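You operate a simulated robot arm through the tools that you are given. There is no shell and no other tool. Be economical: measure what you need, move in short steps, check, and stop when the job is done.

The job below is to be done with a simulated two-armed robot. You get a single attempt, and the scene is never put back.

## Task
Dust the open roll and the sheet beside it, then cap the roll with both hands.
Fine: the yellow tack roller lifts the dust and goes back; the cap board lies on the middle of the roll.

The check looks at the end state, three seconds after you hand in, the way a careful person would. Anything else that was tipped, shoved, dropped, spilled or broken makes it a failure. A push-on lid holds only when it is set on centred and level and pressed home; a screw cap is set on level and turned clockwise until tight. Flat cloth is picked up by pressing the open fingertips on it (5 to 10 N) and closing them slowly along it; thin cloth reads only 2 to 8 mm in the jaws.

## Robot
Two 7-joint arms with two-finger parallel grippers on one trunk, on a base that drives. Base frame: it is fixed to the floor where the robot stands at the start and does not move with it; the origin is under the middle of the robot, x ahead of it, y to its left, z up. Readings come in mm, degrees, newtons and seconds.
The left shoulder is at the start at [70, 163, 1145], the right one opposite. With the tool pointing down near the work surface each hand reaches from about 220 to 840 mm from the robot's upright axis, wherever it stands, measured 20 degrees to its own side. Places, roughly: dust on the open roll [1100, -100, 600]; dust on the low sheet [800, -200, 600]; top of the open roll [1100, -200, 600]. Payload 3.43 kg a hand.
The tool frame of a hand sits at the grasp point between the pads (the TCP): z along the fingers, y along the line on which they close. The tips reach 34 mm beyond it. Largest opening 128 mm; finger width 24, thickness 12; the body of the gripper, 48 by 130 mm, starts 96 mm behind the TCP.
Orientation is that of the tool frame in the base frame, as a unit quaternion [x, y, z, w]. With the fingers straight down and closing along the base's y, the tool's x points along the base's -x, its y along +y and its z along -z.

## Interface
- The arms move only by the tool move_arm. It takes "left_moves", "right_moves" or both (then of equal length, played together; a hand with none holds still); each is a list of rows, each a list of 3 entries, a list of its own where there are three numbers: the closure, from 0 (fully open) to 1 (shut), then the shift along the tool's x, y, z in m, then the turn, a rotation vector about the tool's x, y, z in degrees. In form: [[jaw, [dx, dy, dz], [rx, ry, rz]], ...]. A call has 1 to 10 rows; each row is the pose to reach, as a shift and turn from the pose commanded when the call began, along the tool's axes at that moment. Each row takes 0.2 s and may step no farther than 50 mm and 8.6 degrees from the row before; otherwise, or with a gripper value out of range, the whole call is refused. Where a pose cannot be reached the arm comes as near as it can. A force on the tool above 40 N (or 10 N above the force at the start of the call, whichever is more), or a blocked arm, ends the call early, and 0.2 s more pass. The fingers move at their own pace (about 153 mm/s each) and stop on an object; they squeeze with about 31 N. The grip force told is the motor's: it shows also when the fingers shut on nothing. Time passes only in rows, and 0.2 s behind the last, so rows that repeat a pose let the fingers close. The reply holds the time, the measured pose of the TCP, the force on the tool along the base axes, the opening and the grip force, in the units named above and with some noise.
- Cameras (640 x 400 px; columns grow to the right, rows downward): "scene" is now at [130.4, -19.2, 1362.7]; the picture's right is [-0.24, -0.97, 0.00], its down [-0.65, 0.16, -0.74] and it looks along [0.72, -0.18, -0.67] (base axes); focal length 264 px, centre (320, 200). "left" rides on the left gripper at [76, 11, -160] in its tool frame; the picture's right is [-0.15, 0.99, 0.00], its down [-0.88, -0.13, -0.46] and it looks along [-0.45, -0.07, 0.89] (tool axes); focal length 234 px, centre (320, 200). "right" rides on the right gripper at [76, -11, -160] in its tool frame; the picture's right is [0.15, 0.99, 0.00], its down [-0.88, 0.13, -0.46] and it looks along [-0.45, 0.07, 0.89] (tool axes); focal length 234 px, centre (320, 200). There is no depth. A picture from a camera that has moved, and an enlarged one, comes with that camera's place and axes in the base frame and with its lens.
- get_image(camera): a new picture of that camera. No time passes.
- move_column(by): slides the trunk up (or, below 0, down) by that many mm; the arms and the scene camera ride with it, the base frame stays. It gives what a move gives, with no picture.
- base_move(legs): drives the robot by 1 to 6 legs, each [ahead, left, turn to the left] in mm, mm and degrees, along the robot's own axes; the way and the turn of a leg run together, so that a leg with both is an arc; at most 1500 mm and 180 degrees a leg. The arms and the cameras ride along, it lands a little off, and it stops where it bumps. It gives what a move gives.
- head_to(pan, tilt): turns the head with the scene camera to pan (to the left, within 86 degrees either way) and tilt (down, from -29 to 69), counted from straight ahead of the robot. It gives what a move gives.
- inspect(camera, box): a new picture of the part [left, top, right, bottom] of that camera's present view, enlarged. No time passes.
- close_job(): hands the job in; it is judged then, once.

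Work in short steps. Places have to be worked out from the pictures, the camera data and where the tool is seen: move nearer, look again, correct. Check each grasp and each placing, and mend what went wrong. You have 120 turns and 88 pictures in all, those below and enlarged ones among them. Open the grippers and draw the arms clear of the work before you hand the job in, unless the task says otherwise; then end with one line.

The tools are called after "Request:" by a JSON object that holds its "api" and its "payload". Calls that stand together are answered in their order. move_arm: Moves the arms, as the interface text tells. Its arguments: {"type":"object","properties":{"left_moves":{"type":"array","items":{"type":"array"}},"right_moves":{"type":"array","items":{"type":"array"}}},"required":[]} The other tools are called the same way: move_column (by) slides the trunk up or down; base_move (legs) drives the base; head_to (pan, tilt) turns the head that bears the scene camera; get_image (camera) takes a picture; inspect (camera, box) takes an enlarged picture of a part of a camera's view; close_job () hands the job in.

At the start:

```text
time: 0.0
left_position: [622.0, 163.1, 1052.3]
left_orientation: [0.0, 1.0, -0.001, 0.001]
left_force: [0.3, 0.0, 1.5]
left_width: 128.1
left_grasp_force: 0.1
right_position: [617.9, -313.7, 1031.3]
right_orientation: [0.0, 1.0, 0.0, 0.0]
right_force: [-0.8, -0.3, -0.9]
right_width: 128.0
right_grasp_force: 0.1
trunk travel left (down, up): [-625.0, 315.0]
robot x, y, heading: [-3.7, 0.1, 0.3]
head pan, tilt: [-13.9, 42.0]
```

scene: 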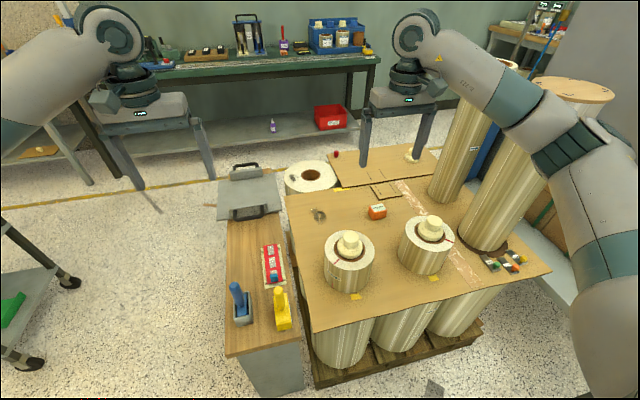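
right: 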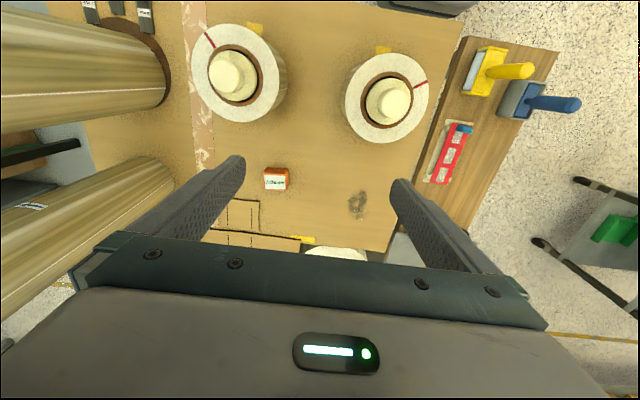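
left: 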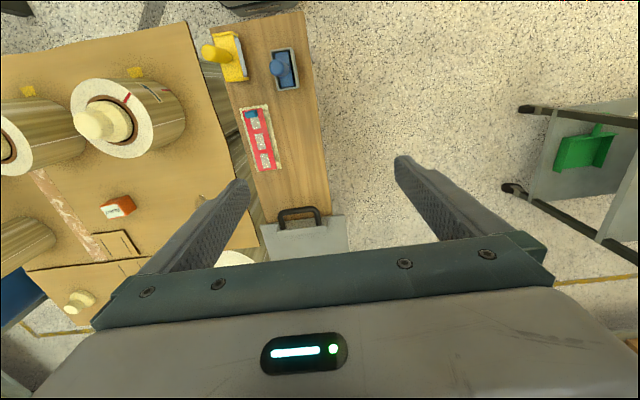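

I'll look closely at the table, roll, board and rollers first.

Request:
{"api": "inspect", "payload": {"camera": "scene", "box": [200, 140, 440, 290]}}

Request:
{"api": "inspect", "payload": {"camera": "scene", "box": [210, 220, 370, 320]}}

Request:
{"api": "inspect", "payload": {"camera": "left", "box": [180, 0, 360, 280]}}

```text
2.67 times, centred on (320, 215) of scene
camera zoom: at [130.4, -19.2, 1362.7], right [-0.24, -0.97, 0.0], down [-0.65, 0.16, -0.74], along [0.72, -0.18, -0.67], focal length 705 px, centre (320, 160)
```

zoom: 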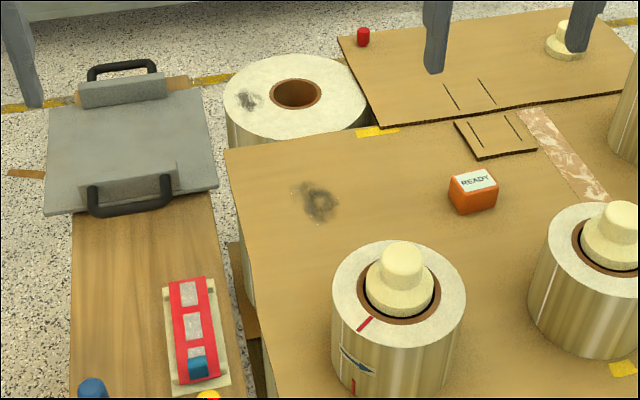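

```text
4.00 times, centred on (290, 270) of scene
camera zoom: at [130.4, -19.2, 1362.7], right [-0.24, -0.97, 0.0], down [-0.65, 0.16, -0.74], along [0.72, -0.18, -0.67], focal length 1057 px, centre (440, -80)
```

zoom: 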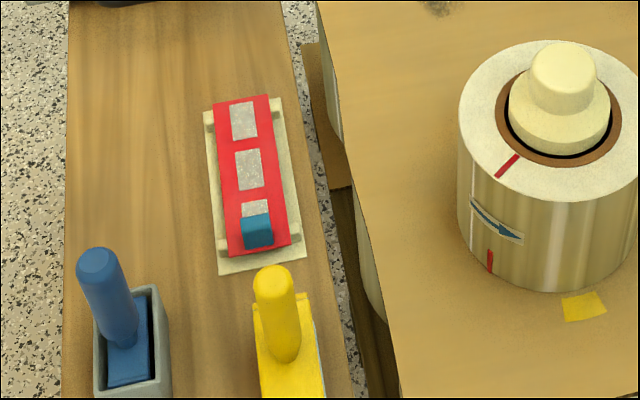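

```text
1.43 times, centred on (270, 140) of left
camera zoom: at [545.7, 172.6, 1211.6], right [0.15, 0.99, 0.0], down [0.88, -0.13, 0.46], along [0.45, -0.07, -0.89], focal length 334 px, centre (391, 286)
```

zoom: 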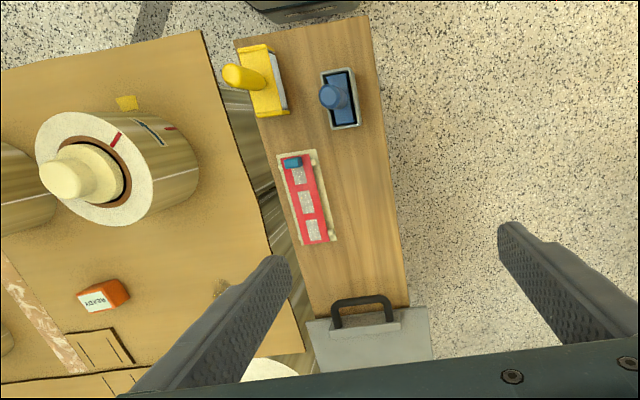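

The roller's handle is near (480, 0), up to z≈760; the board with its two handles lies at the far end of the side bench. I plan to work from the robot's left side of the bench, facing -y, so I check the free floor and the base's extent.

Request:
{"api": "head_to", "payload": {"pan": 60, "tilt": 45}}

Request:
{"api": "get_image", "payload": {"camera": "scene"}}

Request:
{"api": "head_to", "payload": {"pan": 0, "tilt": 69}}

Request:
{"api": "get_image", "payload": {"camera": "scene"}}

```text
time: 1.5
left_position: [621.3, 163.0, 1052.0]
left_orientation: [0.0, 1.0, 0.0, -0.001]
left_force: [0.3, 0.0, -0.4]
left_width: 128.2
left_grasp_force: 0.1
right_position: [617.8, -314.4, 1030.6]
right_orientation: [0.001, 1.0, 0.0, 0.0]
right_force: [0.6, 0.6, -0.1]
right_width: 127.9
right_grasp_force: 0.1
trunk travel left (down, up): [-625.0, 315.0]
robot x, y, heading: [3.6, -1.4, 0.1]
head pan, tilt: [60.0, 45.0]
```

```text
81 pictures are left
camera scene: at [89.9, 71.2, 1358.4], right [0.87, -0.5, 0.0], down [-0.35, -0.61, -0.71], along [0.35, 0.61, -0.71], focal length 264 px, centre (320, 200)
```

scene: 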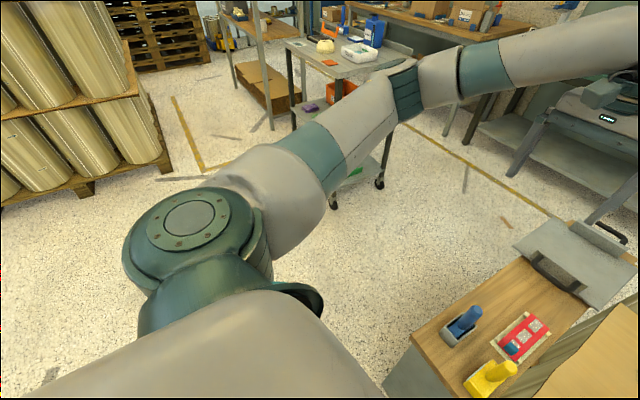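

```text
time: 2.8
left_position: [622.4, 163.5, 1052.7]
left_orientation: [0.0, 1.0, 0.0, 0.0]
left_force: [0.0, 0.3, -1.0]
left_width: 128.0
left_grasp_force: 0.1
right_position: [616.4, -314.2, 1031.4]
right_orientation: [0.0, 1.0, 0.0, 0.0]
right_force: [-1.3, 0.6, -0.3]
right_width: 127.7
right_grasp_force: 0.1
trunk travel left (down, up): [-625.0, 315.0]
robot x, y, heading: [-1.7, -2.9, 0.1]
head pan, tilt: [0.0, 68.8]
```

```text
80 pictures are left
camera scene: at [105.1, 0.9, 1329.5], right [0.0, -1.0, 0.0], down [-0.93, 0.0, -0.36], along [0.36, 0.0, -0.93], focal length 264 px, centre (320, 200)
```

scene: 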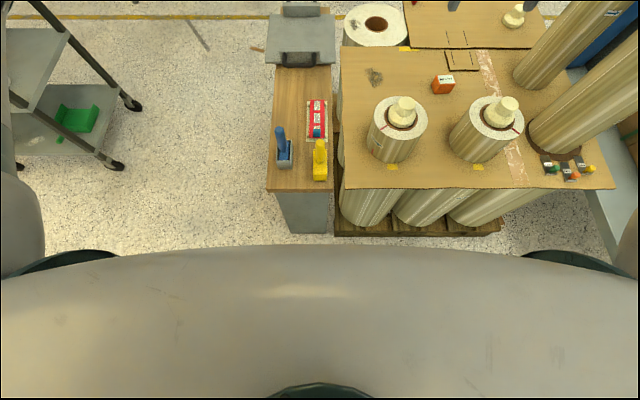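

The floor on the left is free (trolley beyond y≈1100). I drive to about (430, 520), facing the bench side-on.

Request:
{"api": "base_move", "payload": {"legs": [[0, 540, 0], [0, 0, -90], [0, 430, 0]]}}

Request:
{"api": "head_to", "payload": {"pan": 0, "tilt": 55}}

Request:
{"api": "get_image", "payload": {"camera": "scene"}}

Request:
{"api": "get_image", "payload": {"camera": "left"}}

```text
time: 11.9
left_position: [598.8, -67.4, 1052.2]
left_orientation: [0.7, 0.715, 0.0, 0.0]
left_force: [0.3, -0.8, 0.1]
left_width: 128.2
left_grasp_force: 0.1
right_position: [124.1, -72.5, 1030.7]
right_orientation: [0.7, 0.714, 0.0, 0.001]
right_force: [-0.1, -0.5, 0.5]
right_width: 127.9
right_grasp_force: 0.1
trunk travel left (down, up): [-625.0, 315.0]
robot x, y, heading: [422.5, 549.2, -88.9]
head pan, tilt: [0.0, 68.8]
```

```text
time: 12.7
left_position: [600.6, -66.8, 1050.7]
left_orientation: [0.701, 0.714, 0.0, -0.001]
left_force: [0.8, 0.4, 0.2]
left_width: 127.8
left_grasp_force: 0.1
right_position: [122.1, -71.4, 1031.7]
right_orientation: [0.701, 0.714, 0.0, 0.001]
right_force: [0.4, 0.8, 0.0]
right_width: 128.1
right_grasp_force: 0.0
trunk travel left (down, up): [-625.0, 315.0]
robot x, y, heading: [425.4, 550.5, -88.8]
head pan, tilt: [0.0, 55.0]
```

```text
79 pictures are left
camera scene: at [426.3, 429.6, 1344.9], right [-1.0, -0.02, 0.0], down [-0.02, 0.82, -0.57], along [0.01, -0.57, -0.82], focal length 264 px, centre (320, 200)
```

scene: 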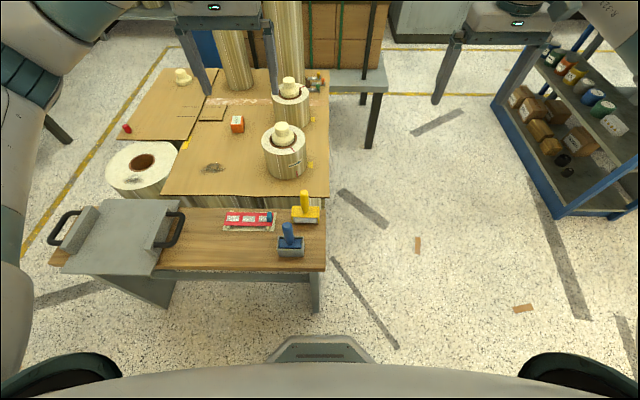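

```text
78 pictures are left
camera left: at [609.2, 7.5, 1211.6], right [0.99, -0.13, 0.0], down [-0.11, -0.88, 0.46], along [-0.06, -0.45, -0.89], focal length 234 px, centre (320, 200)
```

left: 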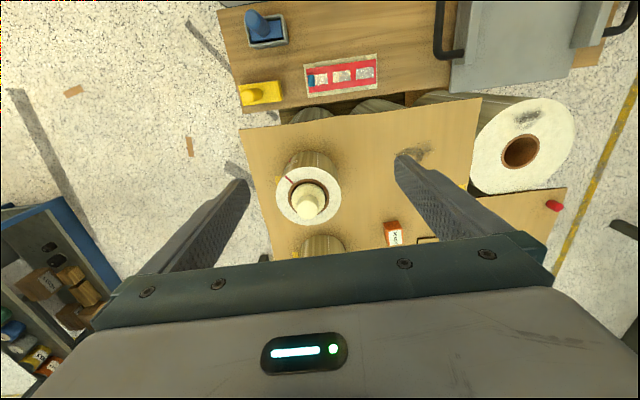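

A good working pose. I look closer at the rollers and the board from here.

Request:
{"api": "inspect", "payload": {"camera": "scene", "box": [210, 170, 338, 270]}}

Request:
{"api": "inspect", "payload": {"camera": "scene", "box": [40, 130, 250, 290]}}

Request:
{"api": "inspect", "payload": {"camera": "left", "box": [210, 0, 400, 120]}}

Request:
{"api": "inspect", "payload": {"camera": "left", "box": [400, 0, 640, 220]}}

```text
4.00 times, centred on (274, 220) of scene
camera zoom: at [426.3, 429.6, 1344.9], right [-1.0, -0.02, 0.0], down [-0.02, 0.82, -0.57], along [0.01, -0.57, -0.82], focal length 1057 px, centre (504, 120)
```

zoom: 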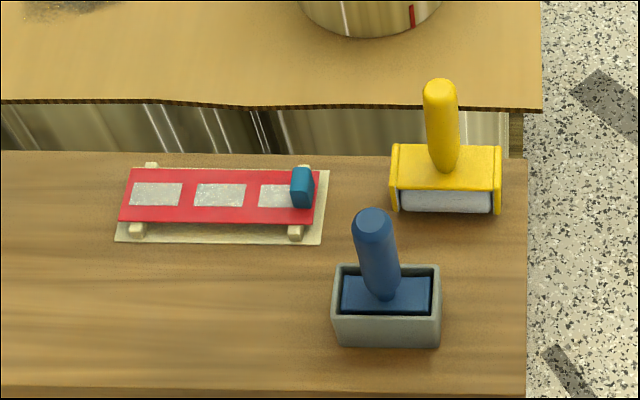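

```text
2.50 times, centred on (145, 210) of scene
camera zoom: at [426.3, 429.6, 1344.9], right [-1.0, -0.02, 0.0], down [-0.02, 0.82, -0.57], along [0.01, -0.57, -0.82], focal length 661 px, centre (758, 175)
```

zoom: 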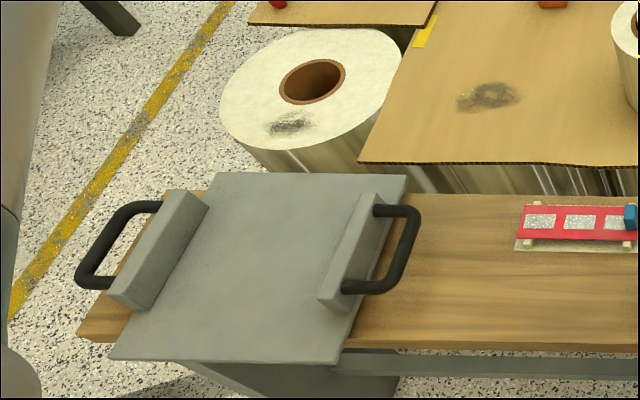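

```text
3.33 times, centred on (305, 60) of left
camera zoom: at [609.2, 7.5, 1211.6], right [0.99, -0.13, 0.0], down [-0.11, -0.88, 0.46], along [-0.06, -0.45, -0.89], focal length 781 px, centre (370, 667)
```

zoom: 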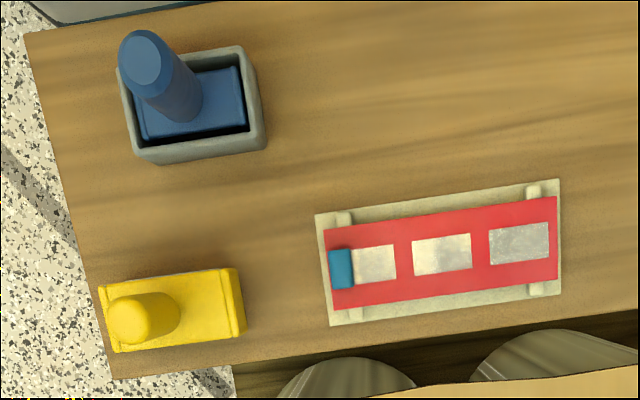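

```text
1.82 times, centred on (520, 110) of left
camera zoom: at [609.2, 7.5, 1211.6], right [0.99, -0.13, 0.0], down [-0.11, -0.88, 0.46], along [-0.06, -0.45, -0.89], focal length 426 px, centre (-44, 364)
```

zoom: 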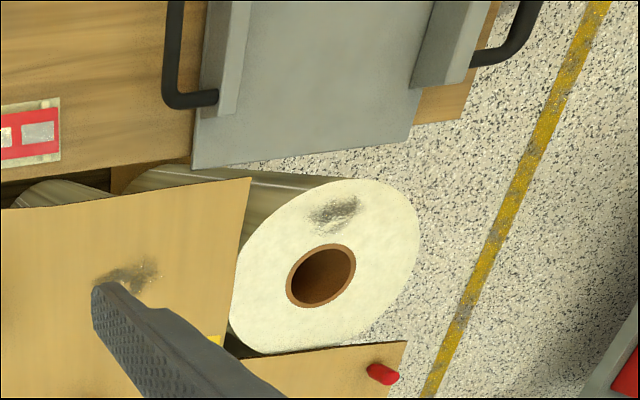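

Tack roller handle: vertical at ≈(478, 0), top z≈762, roller axis along x, so it rolls along y. I bring the left hand above it while turning it so that the jaws close along y.

Request:
{"api": "move_arm", "payload": {"left_moves": [[0.4, [0.007, -0.012, 0.012], [0, 0, 8.5]], [0.4, [0.014, -0.024, 0.024], [0, 0, 17]], [0.4, [0.021, -0.036, 0.036], [0, 0, 25.5]], [0.4, [0.028, -0.048, 0.048], [0, 0, 34]], [0.4, [0.035, -0.061, 0.06], [0, 0, 42.5]], [0.4, [0.042, -0.073, 0.072], [0, 0, 51]], [0.4, [0.049, -0.085, 0.084], [0, 0, 59.5]], [0.4, [0.056, -0.097, 0.096], [0, 0, 68]], [0.4, [0.062, -0.109, 0.108], [0, 0, 76.5]], [0.4, [0.069, -0.121, 0.12], [0, 0, 85]]]}}

Request:
{"api": "get_image", "payload": {"camera": "left"}}

Request:
{"api": "get_image", "payload": {"camera": "scene"}}

```text
time: 14.9
left_position: [478.1, -0.7, 932.8]
left_orientation: [0.999, 0.052, -0.001, -0.001]
left_force: [0.1, -0.6, 1.3]
left_width: 76.9
left_grasp_force: 0.1
right_position: [121.3, -72.9, 1030.4]
right_orientation: [0.701, 0.714, 0.0, 0.001]
right_force: [0.0, 0.2, -0.2]
right_width: 128.1
right_grasp_force: 0.0
trunk travel left (down, up): [-625.0, 315.0]
robot x, y, heading: [421.2, 552.5, -88.9]
head pan, tilt: [0.0, 55.0]
```

```text
73 pictures are left
camera left: at [553.7, -5.4, 1092.6], right [-0.04, -1.0, 0.0], down [-0.89, 0.04, 0.46], along [-0.46, 0.02, -0.89], focal length 234 px, centre (320, 200)
```

left: 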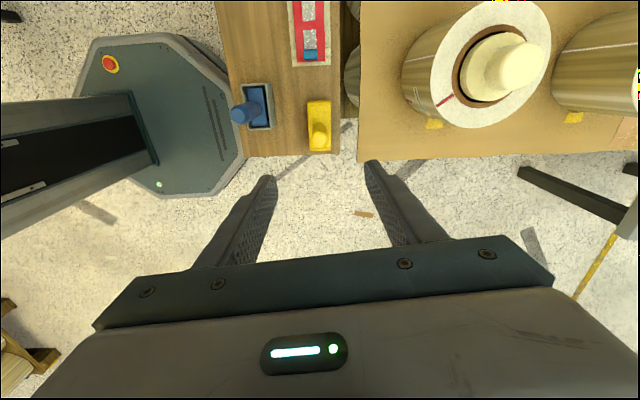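

```text
72 pictures are left
camera scene: at [426.0, 429.5, 1344.9], right [-1.0, -0.02, 0.0], down [-0.02, 0.82, -0.57], along [0.01, -0.57, -0.82], focal length 264 px, centre (320, 200)
```

scene: 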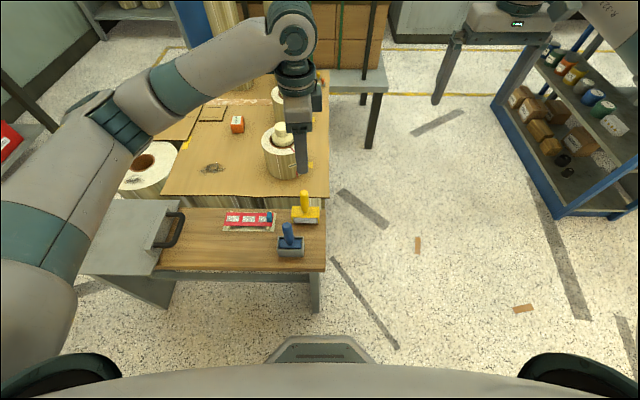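

The jaws are centred over the handle within a millimetre or two. I descend to z≈718.

Request:
{"api": "move_arm", "payload": {"left_moves": [[0.4, [0, 0, 0.048], [0, 0, 5]], [0.4, [0, 0, 0.096], [0, 0, 5]], [0.4, [0, 0, 0.144], [0, 0, 5]], [0.4, [0, 0, 0.18], [0, 0, 5]], [0.4, [0, 0, 0.205], [0, 0, 5]], [0.4, [0, 0, 0.214], [0, 0, 5]]]}}

Request:
{"api": "inspect", "payload": {"camera": "scene", "box": [210, 150, 338, 270]}}

Request:
{"api": "get_image", "payload": {"camera": "left"}}

```text
time: 16.3
left_position: [477.2, -0.3, 718.3]
left_orientation: [1.0, 0.01, -0.001, 0.0]
left_force: [-0.7, -0.4, -0.4]
left_width: 76.8
left_grasp_force: 0.0
right_position: [122.8, -71.8, 1030.1]
right_orientation: [0.7, 0.714, 0.001, -0.001]
right_force: [-0.1, -0.9, 0.4]
right_width: 127.8
right_grasp_force: 0.1
trunk travel left (down, up): [-625.0, 315.0]
robot x, y, heading: [423.5, 550.6, -89.0]
head pan, tilt: [0.0, 55.0]
```

```text
3.33 times, centred on (274, 210) of scene
camera zoom: at [426.5, 429.6, 1345.0], right [-1.0, -0.02, 0.0], down [-0.02, 0.82, -0.57], along [0.01, -0.57, -0.82], focal length 881 px, centre (473, 167)
```

zoom: 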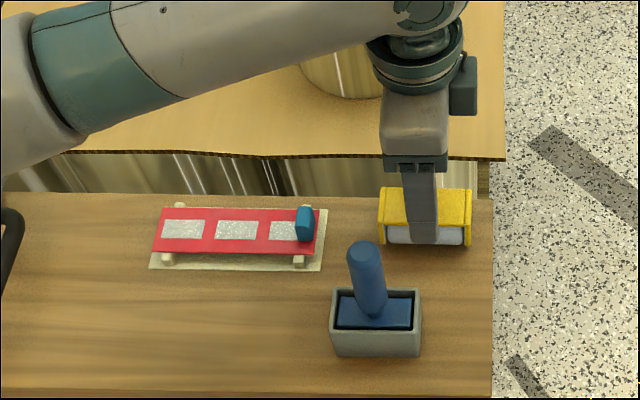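

```text
70 pictures are left
camera left: at [553.7, -11.1, 877.7], right [-0.13, -0.99, 0.0], down [-0.88, 0.11, 0.46], along [-0.45, 0.06, -0.89], focal length 234 px, centre (320, 200)
```

left: 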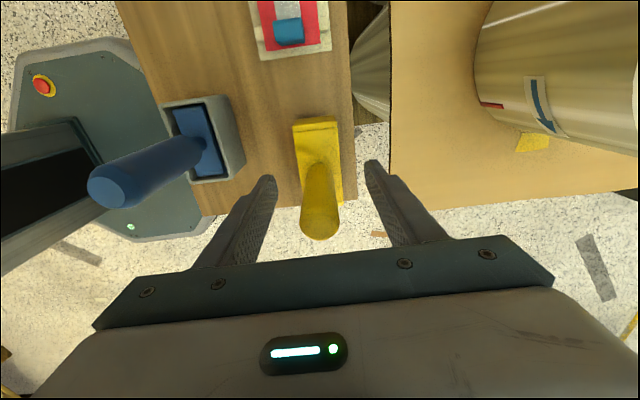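

The handle stands between the fingers. I close the jaws on it.

Request:
{"api": "move_arm", "payload": {"left_moves": [[0.7, [0, 0, 0], [0, 0, 0]], [1, [0, 0, 0], [0, 0, 0]], [1, [0, 0, 0], [0, 0, 0]], [1, [0, 0, 0], [0, 0, 0]]]}}

```text
time: 17.3
left_position: [478.6, -0.3, 718.0]
left_orientation: [1.0, 0.01, 0.0, 0.0]
left_force: [-0.3, 0.2, 0.5]
left_width: 22.6
left_grasp_force: 30.6
right_position: [123.6, -72.3, 1030.9]
right_orientation: [0.7, 0.714, 0.001, 0.0]
right_force: [0.0, 0.2, 0.4]
right_width: 128.2
right_grasp_force: 0.1
trunk travel left (down, up): [-625.0, 315.0]
robot x, y, heading: [425.9, 549.9, -88.6]
head pan, tilt: [0.0, 55.0]
```

Held (22.6 mm, 31 N); the home pose is TCP (478, 0, 718). I lift 170 mm and check.

Request:
{"api": "move_arm", "payload": {"left_moves": [[1, [0, 0, -0.01], [0, 0, 0]], [1, [0, 0, -0.05], [0, 0, 0]], [1, [0, 0, -0.09], [0, 0, 0]], [1, [0, 0, -0.13], [0, 0, 0]], [1, [0, 0, -0.17], [0, 0, 0]]]}}

Request:
{"api": "get_image", "payload": {"camera": "scene"}}

```text
time: 18.5
left_position: [478.9, 2.0, 890.0]
left_orientation: [1.0, 0.011, 0.001, -0.001]
left_force: [-0.2, 1.5, -1.9]
left_width: 22.6
left_grasp_force: 30.4
right_position: [122.7, -71.3, 1031.4]
right_orientation: [0.701, 0.714, -0.001, 0.0]
right_force: [0.1, -0.6, -0.8]
right_width: 128.0
right_grasp_force: 0.0
trunk travel left (down, up): [-625.0, 315.0]
robot x, y, heading: [428.5, 549.9, -88.6]
head pan, tilt: [0.0, 55.0]
```

```text
69 pictures are left
camera scene: at [426.1, 429.9, 1344.9], right [-1.0, -0.02, 0.0], down [-0.02, 0.82, -0.57], along [0.01, -0.57, -0.82], focal length 264 px, centre (320, 200)
```

scene: 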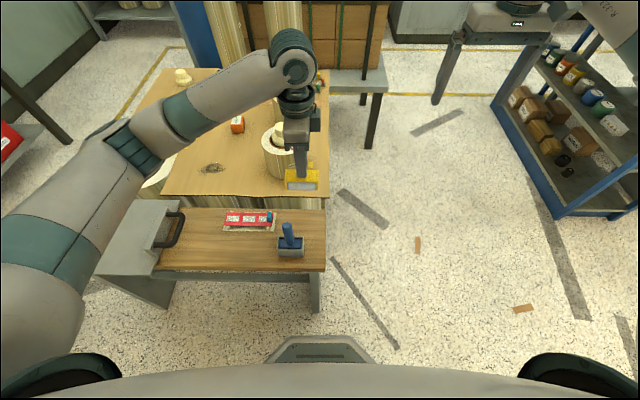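

The roller is held upright. I drive 425 mm along the bench (robot's left) and 40 mm nearer, with the roller held high.

Request:
{"api": "base_move", "payload": {"legs": [[40, 425, 0]]}}

Request:
{"api": "get_image", "payload": {"camera": "scene"}}

Request:
{"api": "get_image", "payload": {"camera": "left"}}

Request:
{"api": "get_image", "payload": {"camera": "right"}}

```text
time: 21.1
left_position: [908.7, -30.2, 888.8]
left_orientation: [1.0, 0.01, 0.0, -0.001]
left_force: [-0.5, -0.1, -1.1]
left_width: 22.6
left_grasp_force: 31.6
right_position: [551.8, -103.2, 1031.4]
right_orientation: [0.701, 0.713, 0.0, 0.0]
right_force: [0.9, 0.5, -0.3]
right_width: 127.9
right_grasp_force: 0.0
trunk travel left (down, up): [-625.0, 315.0]
robot x, y, heading: [851.8, 520.7, -88.9]
head pan, tilt: [0.0, 55.0]
```

```text
68 pictures are left
camera scene: at [855.6, 398.7, 1344.9], right [-1.0, -0.02, 0.0], down [-0.02, 0.82, -0.57], along [0.01, -0.57, -0.82], focal length 264 px, centre (320, 200)
```

scene: 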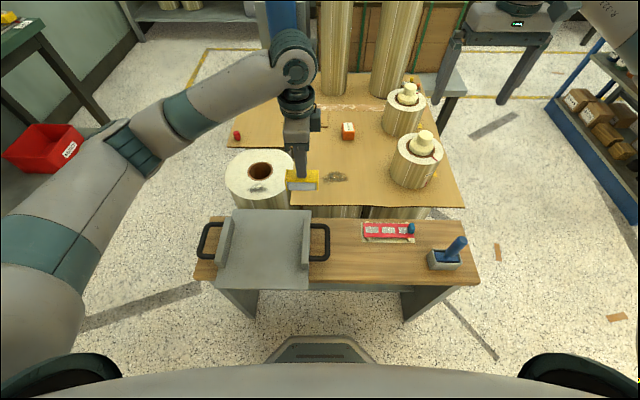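

```text
67 pictures are left
camera left: at [984.2, -40.9, 1048.3], right [-0.13, -0.99, 0.0], down [-0.88, 0.11, 0.46], along [-0.45, 0.06, -0.89], focal length 234 px, centre (320, 200)
```

left: 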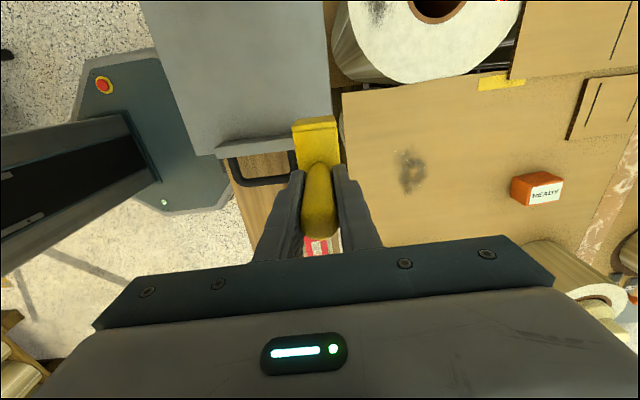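

```text
66 pictures are left
camera right: at [540.3, -26.9, 1191.1], right [0.99, 0.16, 0.0], down [0.15, -0.88, 0.46], along [0.07, -0.45, -0.89], focal length 234 px, centre (320, 200)
```

right: 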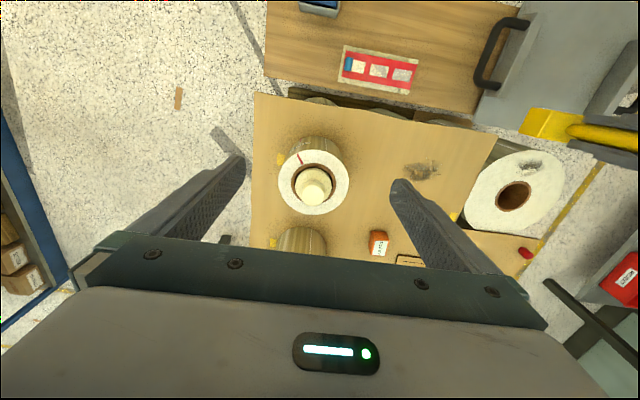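

Sheet dust is at ≈(817, -186, 637) and roll dust at ≈(1073, -132, 638). I carry the roller to just above the sheet, on the near side of the dust.

Request:
{"api": "move_arm", "payload": {"left_moves": [[1, [-0.03, 0.035, 0.0], [0, 0, 0]], [1, [-0.06, 0.075, 0.02], [0, 0, 0]], [1, [-0.094, 0.11, 0.05], [0, 0, 0]], [1, [-0.094, 0.115, 0.09], [0, 0, 0]], [1, [-0.094, 0.115, 0.124], [0, 0, 0]], [1, [-0.094, 0.115, 0.124], [0, 0, 0]]]}}

Request:
{"api": "get_image", "payload": {"camera": "left"}}

Request:
{"api": "inspect", "payload": {"camera": "scene", "box": [220, 120, 460, 270]}}

```text
refused: row 2 steps farther than a row can; nothing moved
```

```text
65 pictures are left
camera left: at [984.2, -40.9, 1048.3], right [-0.13, -0.99, 0.0], down [-0.88, 0.11, 0.46], along [-0.45, 0.06, -0.89], focal length 234 px, centre (320, 200)
```

left: 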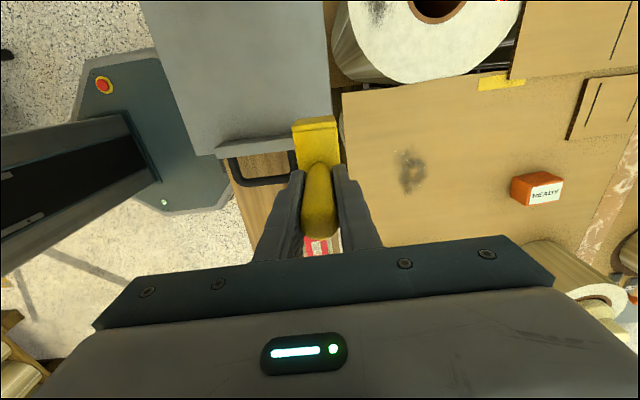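

```text
2.67 times, centred on (340, 195) of scene
camera zoom: at [855.6, 398.7, 1344.9], right [-1.0, -0.02, 0.0], down [-0.02, 0.82, -0.57], along [0.01, -0.57, -0.82], focal length 705 px, centre (267, 213)
```

zoom: 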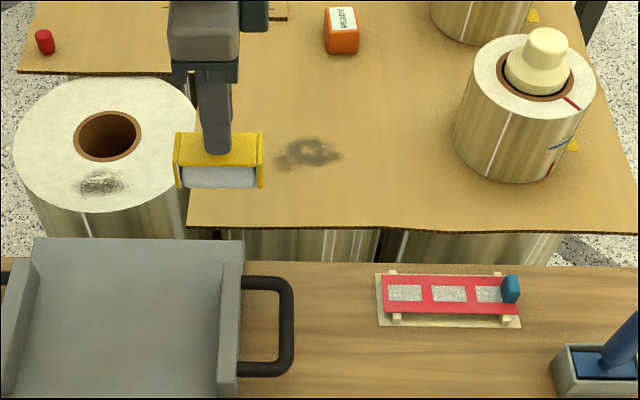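

One row stepped too far and nothing moved; I repeat with smaller steps.

Request:
{"api": "move_arm", "payload": {"left_moves": [[1, [-0.028, 0.034, 0.0], [0, 0, 0]], [1, [-0.056, 0.07, 0.01], [0, 0, 0]], [1, [-0.084, 0.1, 0.035], [0, 0, 0]], [1, [-0.094, 0.115, 0.075], [0, 0, 0]], [1, [-0.094, 0.115, 0.105], [0, 0, 0]], [1, [-0.094, 0.115, 0.124], [0, 0, 0]], [1, [-0.094, 0.115, 0.124], [0, 0, 0]]]}}

Request:
{"api": "inspect", "payload": {"camera": "scene", "box": [220, 120, 460, 270]}}

```text
time: 22.7
left_position: [815.2, -145.9, 763.6]
left_orientation: [1.0, 0.009, 0.0, 0.0]
left_force: [0.5, -0.1, -1.5]
left_width: 22.5
left_grasp_force: 31.5
right_position: [552.5, -104.2, 1030.9]
right_orientation: [0.7, 0.714, 0.0, -0.001]
right_force: [0.4, 0.4, 0.1]
right_width: 128.2
right_grasp_force: 0.0
trunk travel left (down, up): [-625.0, 315.0]
robot x, y, heading: [848.7, 516.2, -88.9]
head pan, tilt: [0.0, 55.0]
```

```text
2.67 times, centred on (340, 195) of scene
camera zoom: at [855.4, 398.9, 1345.0], right [-1.0, -0.02, 0.0], down [-0.02, 0.82, -0.57], along [0.01, -0.57, -0.82], focal length 705 px, centre (267, 213)
```

zoom: 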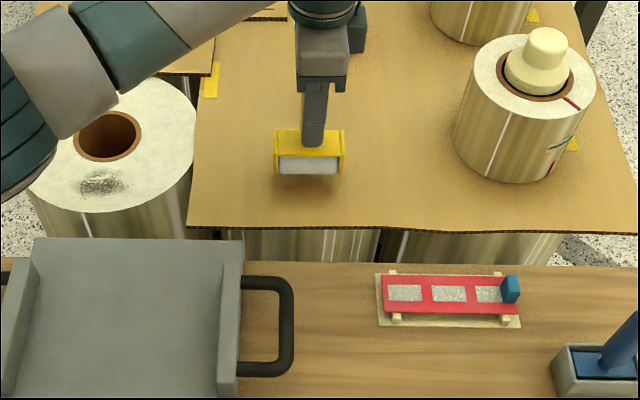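

Positioned over the sheet. I descend slowly, watching the force.

Request:
{"api": "move_arm", "payload": {"left_moves": [[1, [0, 0, 0.004], [0, 0, 0]], [1, [0, 0, 0.008], [0, 0, 0]], [1, [0, 0, 0.012], [0, 0, 0]], [1, [0, 0, 0.015], [0, 0, 0]], [1, [0, 0, 0.018], [0, 0, 0]]]}}

```text
time: 23.9
left_position: [815.0, -146.8, 747.1]
left_orientation: [1.0, 0.009, 0.0, 0.001]
left_force: [-0.4, -1.2, -1.6]
left_width: 22.8
left_grasp_force: 31.2
right_position: [551.7, -103.1, 1030.8]
right_orientation: [0.7, 0.714, -0.001, 0.0]
right_force: [0.2, -1.0, -0.7]
right_width: 128.0
right_grasp_force: 0.0
trunk travel left (down, up): [-625.0, 315.0]
robot x, y, heading: [850.7, 522.7, -88.8]
head pan, tilt: [0.0, 55.0]
```

Request:
{"api": "move_arm", "payload": {"left_moves": [[1, [0, 0, 0.003], [0, 0, 0]], [1, [0, 0, 0.006], [0, 0, 0]], [1, [0, 0, 0.009], [0, 0, 0]], [1, [0, 0, 0.012], [0, 0, 0]]]}}

Request:
{"api": "inspect", "payload": {"camera": "scene", "box": [280, 140, 400, 220]}}

```text
time: 24.9
left_position: [815.6, -144.6, 736.8]
left_orientation: [1.0, 0.01, -0.001, 0.002]
left_force: [-0.8, -3.2, 27.1]
left_width: 22.8
left_grasp_force: 30.7
right_position: [551.1, -100.6, 1032.3]
right_orientation: [0.7, 0.714, 0.0, 0.001]
right_force: [-0.5, 0.9, 0.4]
right_width: 127.9
right_grasp_force: 0.1
trunk travel left (down, up): [-625.0, 315.0]
robot x, y, heading: [858.4, 517.7, -89.1]
head pan, tilt: [0.0, 55.0]
```

```text
5.00 times, centred on (340, 180) of scene
camera zoom: at [855.4, 401.7, 1345.3], right [-1.0, -0.02, 0.0], down [-0.02, 0.82, -0.58], along [0.01, -0.58, -0.82], focal length 1321 px, centre (220, 300)
```

zoom: 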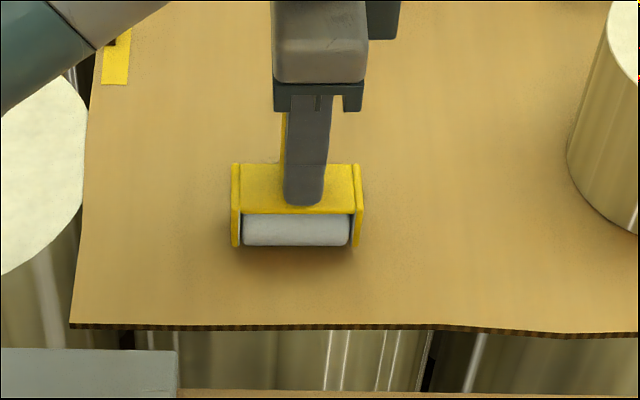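

Contact at TCP z≈737, 27 N – a little much. I ease up ~1.5 mm and roll away over the dust and partway back.

Request:
{"api": "move_arm", "payload": {"left_moves": [[1, [0, 0, -0.0015], [0, 0, 0]], [1, [0, 0.012, -0.0015], [0, 0, 0]], [1, [0, 0.024, -0.0015], [0, 0, 0]], [1, [0, 0.036, -0.0015], [0, 0, 0]], [1, [0, 0.048, -0.0015], [0, 0, 0]], [1, [0, 0.06, -0.0015], [0, 0, 0]], [1, [0, 0.072, -0.0015], [0, 0, 0]], [1, [0, 0.084, -0.0015], [0, 0, 0]], [1, [0, 0.092, -0.0015], [0, 0, 0]]]}}

Request:
{"api": "inspect", "payload": {"camera": "scene", "box": [280, 140, 400, 220]}}

```text
time: 26.9
left_position: [817.8, -238.3, 736.9]
left_orientation: [1.0, 0.009, 0.0, 0.001]
left_force: [0.2, 0.3, 3.2]
left_width: 22.7
left_grasp_force: 30.9
right_position: [550.7, -102.2, 1032.2]
right_orientation: [0.701, 0.713, 0.0, 0.0]
right_force: [0.1, -0.6, -0.1]
right_width: 128.3
right_grasp_force: 0.0
trunk travel left (down, up): [-625.0, 315.0]
robot x, y, heading: [851.3, 520.2, -89.0]
head pan, tilt: [0.0, 55.0]
```

```text
5.00 times, centred on (340, 180) of scene
camera zoom: at [854.6, 399.8, 1345.0], right [-1.0, -0.02, 0.0], down [-0.02, 0.82, -0.57], along [0.01, -0.57, -0.82], focal length 1321 px, centre (220, 300)
```

zoom: 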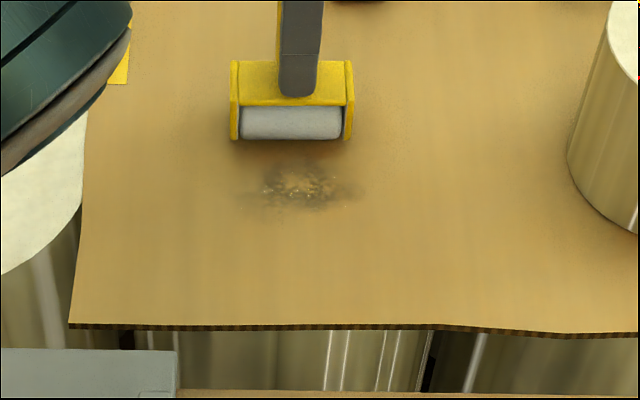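

Some dust went, but the pressure was low (3 N). I add about 1 mm and roll back and forth, then look.

Request:
{"api": "move_arm", "payload": {"left_moves": [[1, [0, 0, 0.0008], [0, 0, 0]], [1, [0, -0.012, 0.0008], [0, 0, 0]], [1, [0, -0.024, 0.0008], [0, 0, 0]], [1, [0, -0.036, 0.0008], [0, 0, 0]], [1, [0, -0.048, 0.0008], [0, 0, 0]], [1, [0, -0.06, 0.0008], [0, 0, 0]], [1, [0, -0.072, 0.0008], [0, 0, 0]], [1, [0, -0.084, 0.0008], [0, 0, 0]], [1, [0, -0.096, 0.0008], [0, 0, 0]]]}}

Request:
{"api": "inspect", "payload": {"camera": "scene", "box": [280, 140, 400, 220]}}

```text
time: 28.9
left_position: [816.7, -141.1, 737.0]
left_orientation: [1.0, 0.01, -0.001, 0.001]
left_force: [0.1, -4.7, 19.0]
left_width: 22.3
left_grasp_force: 31.2
right_position: [552.3, -101.1, 1031.9]
right_orientation: [0.701, 0.714, 0.0, 0.001]
right_force: [0.5, -0.7, -0.3]
right_width: 127.9
right_grasp_force: 0.0
trunk travel left (down, up): [-625.0, 315.0]
robot x, y, heading: [853.8, 520.5, -89.0]
head pan, tilt: [0.0, 55.0]
```

```text
5.00 times, centred on (340, 180) of scene
camera zoom: at [855.4, 400.6, 1345.2], right [-1.0, -0.02, 0.0], down [-0.02, 0.82, -0.57], along [0.01, -0.57, -0.82], focal length 1321 px, centre (220, 300)
```

zoom: 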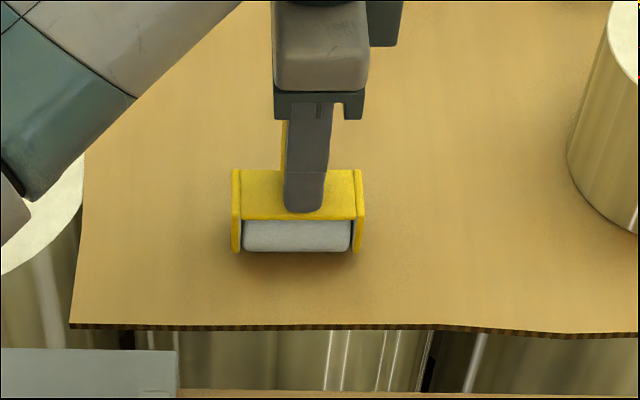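

I shift 9 mm towards the dust's centre (lifted) and roll again with even pressure.

Request:
{"api": "move_arm", "payload": {"left_moves": [[1, [-0.009, 0, -0.005], [0, 0, 0]], [1, [-0.009, 0, 0.0], [0, 0, 0]], [1, [-0.009, 0.014, 0.0001], [0, 0, 0]], [1, [-0.009, 0.028, 0.0003], [0, 0, 0]], [1, [-0.009, 0.042, 0.0005], [0, 0, 0]], [1, [-0.009, 0.056, 0.0006], [0, 0, 0]], [1, [-0.009, 0.07, 0.0007], [0, 0, 0]], [1, [-0.009, 0.084, 0.0008], [0, 0, 0]], [1, [-0.009, 0.1, 0.001], [0, 0, 0]]]}}

Request:
{"api": "inspect", "payload": {"camera": "scene", "box": [280, 140, 400, 220]}}

```text
time: 30.9
left_position: [808.4, -234.5, 736.2]
left_orientation: [1.0, 0.008, -0.001, 0.002]
left_force: [-2.1, 1.5, 17.0]
left_width: 22.6
left_grasp_force: 30.9
left hand out of reach, approached as far as the arm can: row 9
right_position: [551.4, -101.3, 1032.8]
right_orientation: [0.7, 0.714, 0.0, 0.0]
right_force: [0.1, -0.4, 0.3]
right_width: 128.2
right_grasp_force: 0.1
trunk travel left (down, up): [-625.0, 315.0]
robot x, y, heading: [851.4, 520.3, -88.9]
head pan, tilt: [0.0, 55.0]
```

```text
5.00 times, centred on (340, 180) of scene
camera zoom: at [855.4, 401.5, 1345.2], right [-1.0, -0.02, 0.0], down [-0.02, 0.82, -0.58], along [0.01, -0.57, -0.82], focal length 1321 px, centre (220, 300)
```

zoom: 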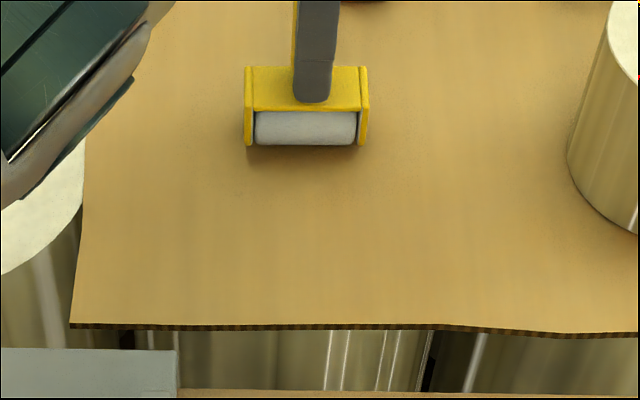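

Nearly clean. One more return pass shifted 15 mm the other way, then lift for a clear look.

Request:
{"api": "move_arm", "payload": {"left_moves": [[1, [0.015, -0.004, -0.005], [0, 0, 0]], [1, [0.015, -0.008, 0.0], [0, 0, 0]], [1, [0.015, -0.022, -0.0002], [0, 0, 0]], [1, [0.015, -0.036, -0.0004], [0, 0, 0]], [1, [0.015, -0.05, -0.0006], [0, 0, 0]], [1, [0.015, -0.064, -0.0008], [0, 0, 0]], [1, [0.015, -0.078, -0.001], [0, 0, 0]], [1, [0.015, -0.09, -0.003], [0, 0, 0]], [1, [0.015, -0.1, -0.03], [0, 0, 0]], [1, [0.015, -0.12, -0.07], [0, 0, 0]]]}}

Request:
{"api": "inspect", "payload": {"camera": "scene", "box": [220, 130, 400, 230]}}

Request:
{"api": "get_image", "payload": {"camera": "left"}}

```text
time: 33.1
left_position: [822.1, -113.9, 804.0]
left_orientation: [1.0, 0.01, 0.0, -0.001]
left_force: [0.8, 1.1, -1.9]
left_width: 22.5
left_grasp_force: 30.4
right_position: [552.2, -102.8, 1031.0]
right_orientation: [0.7, 0.714, -0.001, 0.0]
right_force: [-0.3, -0.3, -0.2]
right_width: 127.8
right_grasp_force: 0.1
trunk travel left (down, up): [-625.0, 315.0]
robot x, y, heading: [855.2, 515.9, -89.0]
head pan, tilt: [0.0, 55.0]
```

```text
3.56 times, centred on (310, 180) of scene
camera zoom: at [856.4, 399.3, 1344.9], right [-1.0, -0.02, 0.0], down [-0.02, 0.82, -0.57], along [0.01, -0.57, -0.82], focal length 940 px, centre (356, 271)
```

zoom: 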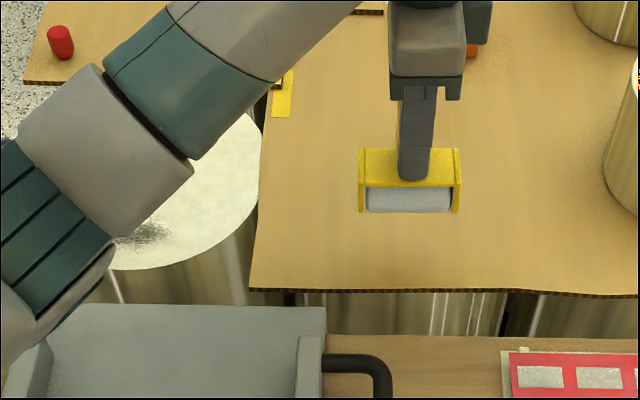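

```text
57 pictures are left
camera left: at [897.1, -125.5, 964.1], right [-0.13, -0.99, 0.0], down [-0.88, 0.11, 0.46], along [-0.45, 0.06, -0.89], focal length 234 px, centre (320, 200)
```

left: 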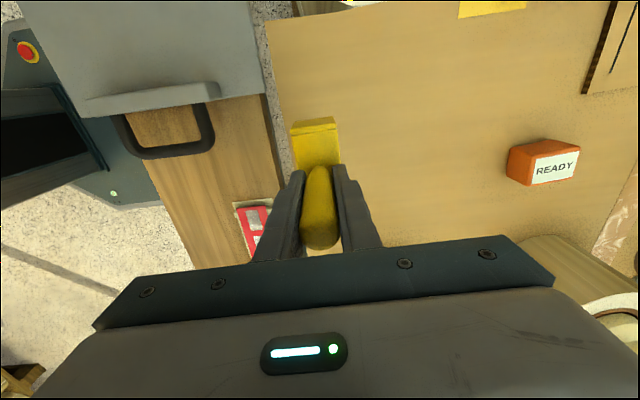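

The sheet is clean. Now to the roll: I carry the roller to above its near rim, (1073, -108).

Request:
{"api": "move_arm", "payload": {"left_moves": [[1, [0.045, 0, 0], [0, 0, 0]], [1, [0.09, 0, 0], [0, 0, 0]], [1, [0.135, 0, 0], [0, 0, 0]], [1, [0.18, 0, 0], [0, 0, 0]], [1, [0.22, -0.001, 0], [0, 0, 0]], [1, [0.25, -0.001, 0.0], [0, 0, 0]], [1, [0.25, -0.001, 0.035], [0, 0, 0]], [1, [0.25, -0.001, 0.035], [0, 0, 0]]]}}

Request:
{"api": "inspect", "payload": {"camera": "scene", "box": [190, 120, 350, 230]}}

Request:
{"api": "get_image", "payload": {"camera": "left"}}

```text
time: 34.9
left_position: [1072.1, -107.3, 771.7]
left_orientation: [1.0, 0.009, -0.001, 0.0]
left_force: [-0.3, 0.3, -1.1]
left_width: 22.4
left_grasp_force: 31.3
right_position: [552.1, -103.8, 1032.2]
right_orientation: [0.7, 0.714, 0.0, 0.0]
right_force: [-0.4, 0.1, -0.8]
right_width: 128.1
right_grasp_force: 0.0
trunk travel left (down, up): [-625.0, 315.0]
robot x, y, heading: [855.3, 519.2, -88.8]
head pan, tilt: [0.0, 55.0]
```

```text
3.64 times, centred on (270, 175) of scene
camera zoom: at [855.3, 399.1, 1345.0], right [-1.0, -0.02, 0.0], down [-0.02, 0.82, -0.57], along [0.01, -0.57, -0.82], focal length 961 px, centre (502, 291)
```

zoom: 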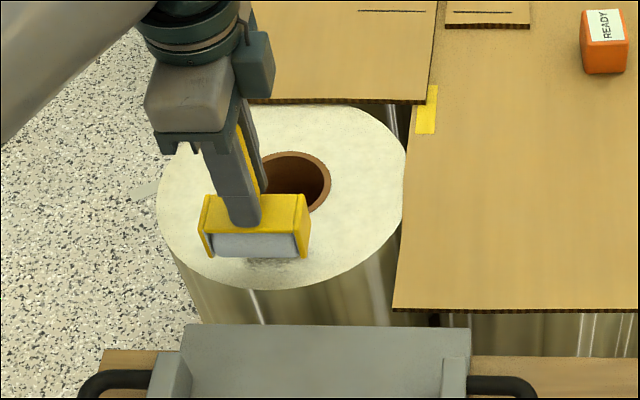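

```text
55 pictures are left
camera left: at [1147.7, -118.1, 931.0], right [-0.13, -0.99, 0.0], down [-0.88, 0.11, 0.46], along [-0.45, 0.06, -0.89], focal length 234 px, centre (320, 200)
```

left: 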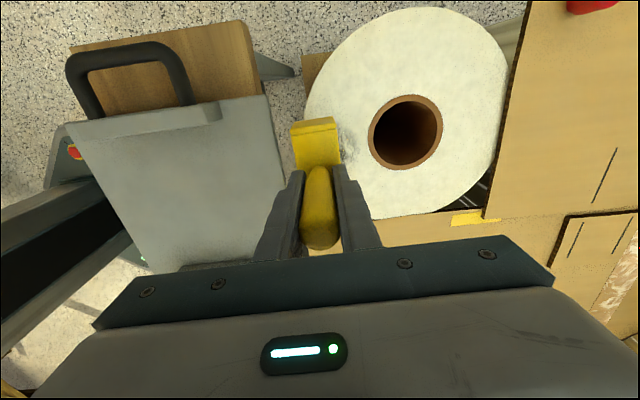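

Over the near rim; dust lies just beyond at y≈-133. I descend to contact.

Request:
{"api": "move_arm", "payload": {"left_moves": [[1, [0, 0, 0.012], [0, 0, 0]], [1, [0, 0, 0.02], [0, 0, 0]], [1, [0, 0, 0.025], [0, 0, 0]], [1, [0, 0, 0.03], [0, 0, 0]], [1, [0, 0, 0.033], [0, 0, 0]]]}}

```text
time: 36.1
left_position: [1073.3, -108.3, 735.9]
left_orientation: [1.0, 0.01, 0.001, 0.0]
left_force: [-0.7, -0.4, -0.7]
left_width: 22.6
left_grasp_force: 30.9
right_position: [550.5, -103.7, 1030.8]
right_orientation: [0.7, 0.714, 0.0, 0.0]
right_force: [-0.4, -0.3, -0.2]
right_width: 128.1
right_grasp_force: 0.0
trunk travel left (down, up): [-625.0, 315.0]
robot x, y, heading: [855.0, 520.0, -89.0]
head pan, tilt: [0.0, 55.0]
```

Request:
{"api": "move_arm", "payload": {"left_moves": [[1, [0, 0, 0.002], [0, 0, 0]], [1, [0, 0, 0.004], [0, 0, 0]], [1, [0, 0, 0.006], [0, 0, 0]]]}}

```text
time: 36.9
left_position: [1071.5, -106.6, 735.6]
left_orientation: [1.0, 0.01, -0.001, 0.003]
left_force: [1.3, -1.6, 27.4]
left_width: 22.4
left_grasp_force: 31.3
right_position: [551.2, -100.3, 1032.6]
right_orientation: [0.7, 0.714, 0.0, 0.0]
right_force: [0.0, 0.2, 1.0]
right_width: 128.0
right_grasp_force: 0.1
trunk travel left (down, up): [-625.0, 315.0]
robot x, y, heading: [859.7, 519.4, -88.7]
head pan, tilt: [0.0, 55.0]
```

In contact. I ease off slightly and roll over the dust and back.

Request:
{"api": "move_arm", "payload": {"left_moves": [[1, [0, 0, -0.001], [0, 0, 0]], [1, [0, 0.012, -0.001], [0, 0, 0]], [1, [0, 0.024, -0.001], [0, 0, 0]], [1, [0, 0.036, -0.0008], [0, 0, 0]], [1, [0, 0.047, -0.0006], [0, 0, 0]], [1, [0, 0.036, -0.0008], [0, 0, 0]], [1, [0, 0.024, -0.001], [0, 0, 0]], [1, [0, 0.012, -0.001], [0, 0, 0]], [1, [0, 0.004, -0.001], [0, 0, 0]]]}}

Request:
{"api": "move_arm", "payload": {"left_moves": [[1, [0.01, 0, -0.005], [0, 0, 0]], [1, [0.01, 0, 0], [0, 0, 0]], [1, [0.01, 0.012, 0], [0, 0, 0]], [1, [0.01, 0.024, 0.0002], [0, 0, 0]], [1, [0.01, 0.036, 0.0004], [0, 0, 0]], [1, [0.01, 0.046, 0.0004], [0, 0, 0]], [1, [0.01, 0.046, -0.01], [0, 0, 0]], [1, [0.01, 0.066, -0.04], [0, 0, 0]], [1, [0.01, 0.1, -0.07], [0, 0, 0]]]}}

Request:
{"api": "inspect", "payload": {"camera": "scene", "box": [190, 120, 350, 230]}}

```text
time: 38.9
left_position: [1071.4, -111.1, 733.3]
left_orientation: [1.0, 0.009, 0.0, 0.002]
left_force: [1.0, -7.7, 27.4]
left_width: 22.7
left_grasp_force: 31.1
right_position: [551.5, -100.8, 1031.9]
right_orientation: [0.7, 0.714, -0.001, 0.001]
right_force: [-1.0, 0.0, -0.5]
right_width: 127.9
right_grasp_force: 0.0
trunk travel left (down, up): [-625.0, 315.0]
robot x, y, heading: [851.5, 519.8, -89.0]
head pan, tilt: [0.0, 55.0]
```

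```text
time: 40.9
left_position: [1084.8, -211.7, 801.8]
left_orientation: [1.0, 0.009, 0.001, -0.002]
left_force: [-0.6, -0.7, -1.2]
left_width: 22.6
left_grasp_force: 31.1
right_position: [550.3, -103.4, 1029.2]
right_orientation: [0.7, 0.714, 0.001, -0.001]
right_force: [-1.0, -0.5, 0.0]
right_width: 127.8
right_grasp_force: 0.1
trunk travel left (down, up): [-625.0, 315.0]
robot x, y, heading: [854.6, 517.6, -89.0]
head pan, tilt: [0.0, 55.0]
```

```text
3.64 times, centred on (270, 175) of scene
camera zoom: at [854.5, 397.7, 1344.7], right [-1.0, -0.02, 0.0], down [-0.02, 0.82, -0.57], along [0.01, -0.57, -0.82], focal length 961 px, centre (502, 291)
```

zoom: 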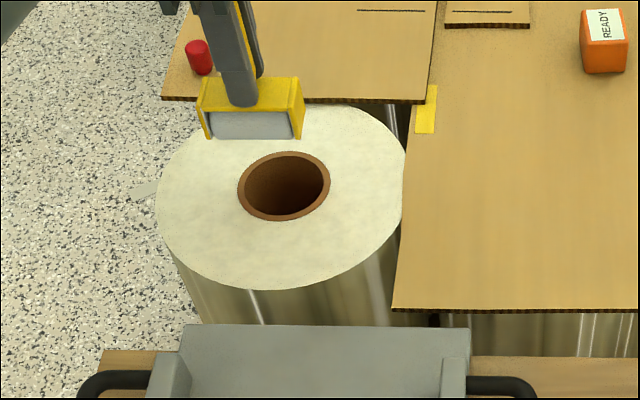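

The roll is clean too. I raise the roller and bring it back to the carrying pose.

Request:
{"api": "move_arm", "payload": {"left_moves": [[1, [0, 0, -0.04], [0, 0, 0]], [1, [-0.02, -0.02, -0.08], [0, 0, 0]], [1, [-0.05, -0.05, -0.09], [0, 0, 0]], [1, [-0.08, -0.08, -0.09], [0, 0, 0]], [1, [-0.11, -0.11, -0.09], [0, 0, 0]], [1, [-0.14, -0.14, -0.09], [0, 0, 0]], [1, [-0.16, -0.165, -0.09], [0, 0, 0]], [1, [-0.176, -0.185, -0.09], [0, 0, 0]]]}}

Request:
{"api": "base_move", "payload": {"legs": [[-20, -427, 0]]}}

Request:
{"api": "get_image", "payload": {"camera": "scene"}}

Request:
{"api": "get_image", "payload": {"camera": "left"}}

```text
time: 42.7
left_position: [902.9, -29.7, 892.8]
left_orientation: [1.0, 0.009, 0.0, -0.001]
left_force: [-0.5, 1.0, -0.7]
left_width: 22.5
left_grasp_force: 31.1
right_position: [551.9, -103.0, 1032.1]
right_orientation: [0.7, 0.714, 0.0, 0.001]
right_force: [-0.6, -0.2, -0.2]
right_width: 127.8
right_grasp_force: 0.1
trunk travel left (down, up): [-625.0, 315.0]
robot x, y, heading: [852.5, 522.2, -89.0]
head pan, tilt: [0.0, 55.0]
```

```text
time: 45.4
left_position: [447.8, -15.9, 892.4]
left_orientation: [1.0, 0.004, -0.001, 0.0]
left_force: [-0.5, 0.4, -1.1]
left_width: 22.6
left_grasp_force: 30.7
right_position: [95.3, -84.5, 1030.8]
right_orientation: [0.705, 0.71, 0.0, 0.0]
right_force: [-0.1, 0.5, 0.4]
right_width: 128.2
right_grasp_force: 0.0
trunk travel left (down, up): [-625.0, 315.0]
robot x, y, heading: [407.1, 535.2, -90.0]
head pan, tilt: [0.0, 55.0]
```

```text
53 pictures are left
camera scene: at [405.2, 412.8, 1344.9], right [-1.0, -0.01, 0.0], down [-0.01, 0.82, -0.57], along [0.0, -0.57, -0.82], focal length 264 px, centre (320, 200)
```

scene: 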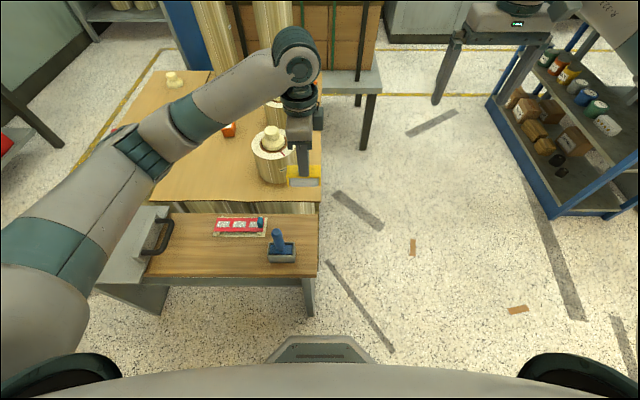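

```text
52 pictures are left
camera left: at [523.5, -28.6, 1051.9], right [-0.14, -0.99, 0.0], down [-0.88, 0.12, 0.46], along [-0.45, 0.06, -0.89], focal length 234 px, centre (320, 200)
```

left: 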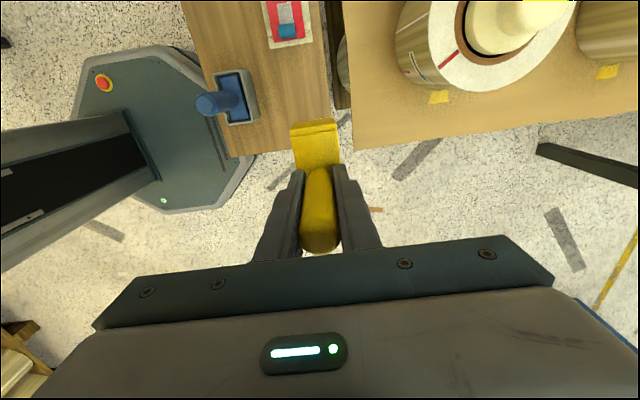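

Before setting down, I check that the base frame still agrees with landmarks (blue holder, red card).

Request:
{"api": "inspect", "payload": {"camera": "scene", "box": [200, 175, 328, 275]}}

```text
4.00 times, centred on (264, 225) of scene
camera zoom: at [405.2, 412.8, 1344.9], right [-1.0, -0.01, 0.0], down [-0.01, 0.82, -0.57], along [0.0, -0.57, -0.82], focal length 1057 px, centre (544, 100)
```

zoom: 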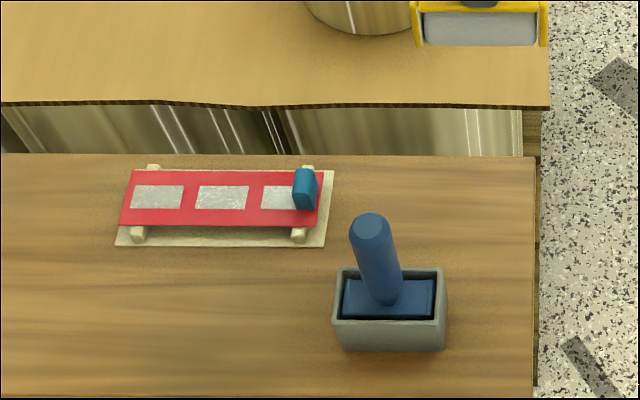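

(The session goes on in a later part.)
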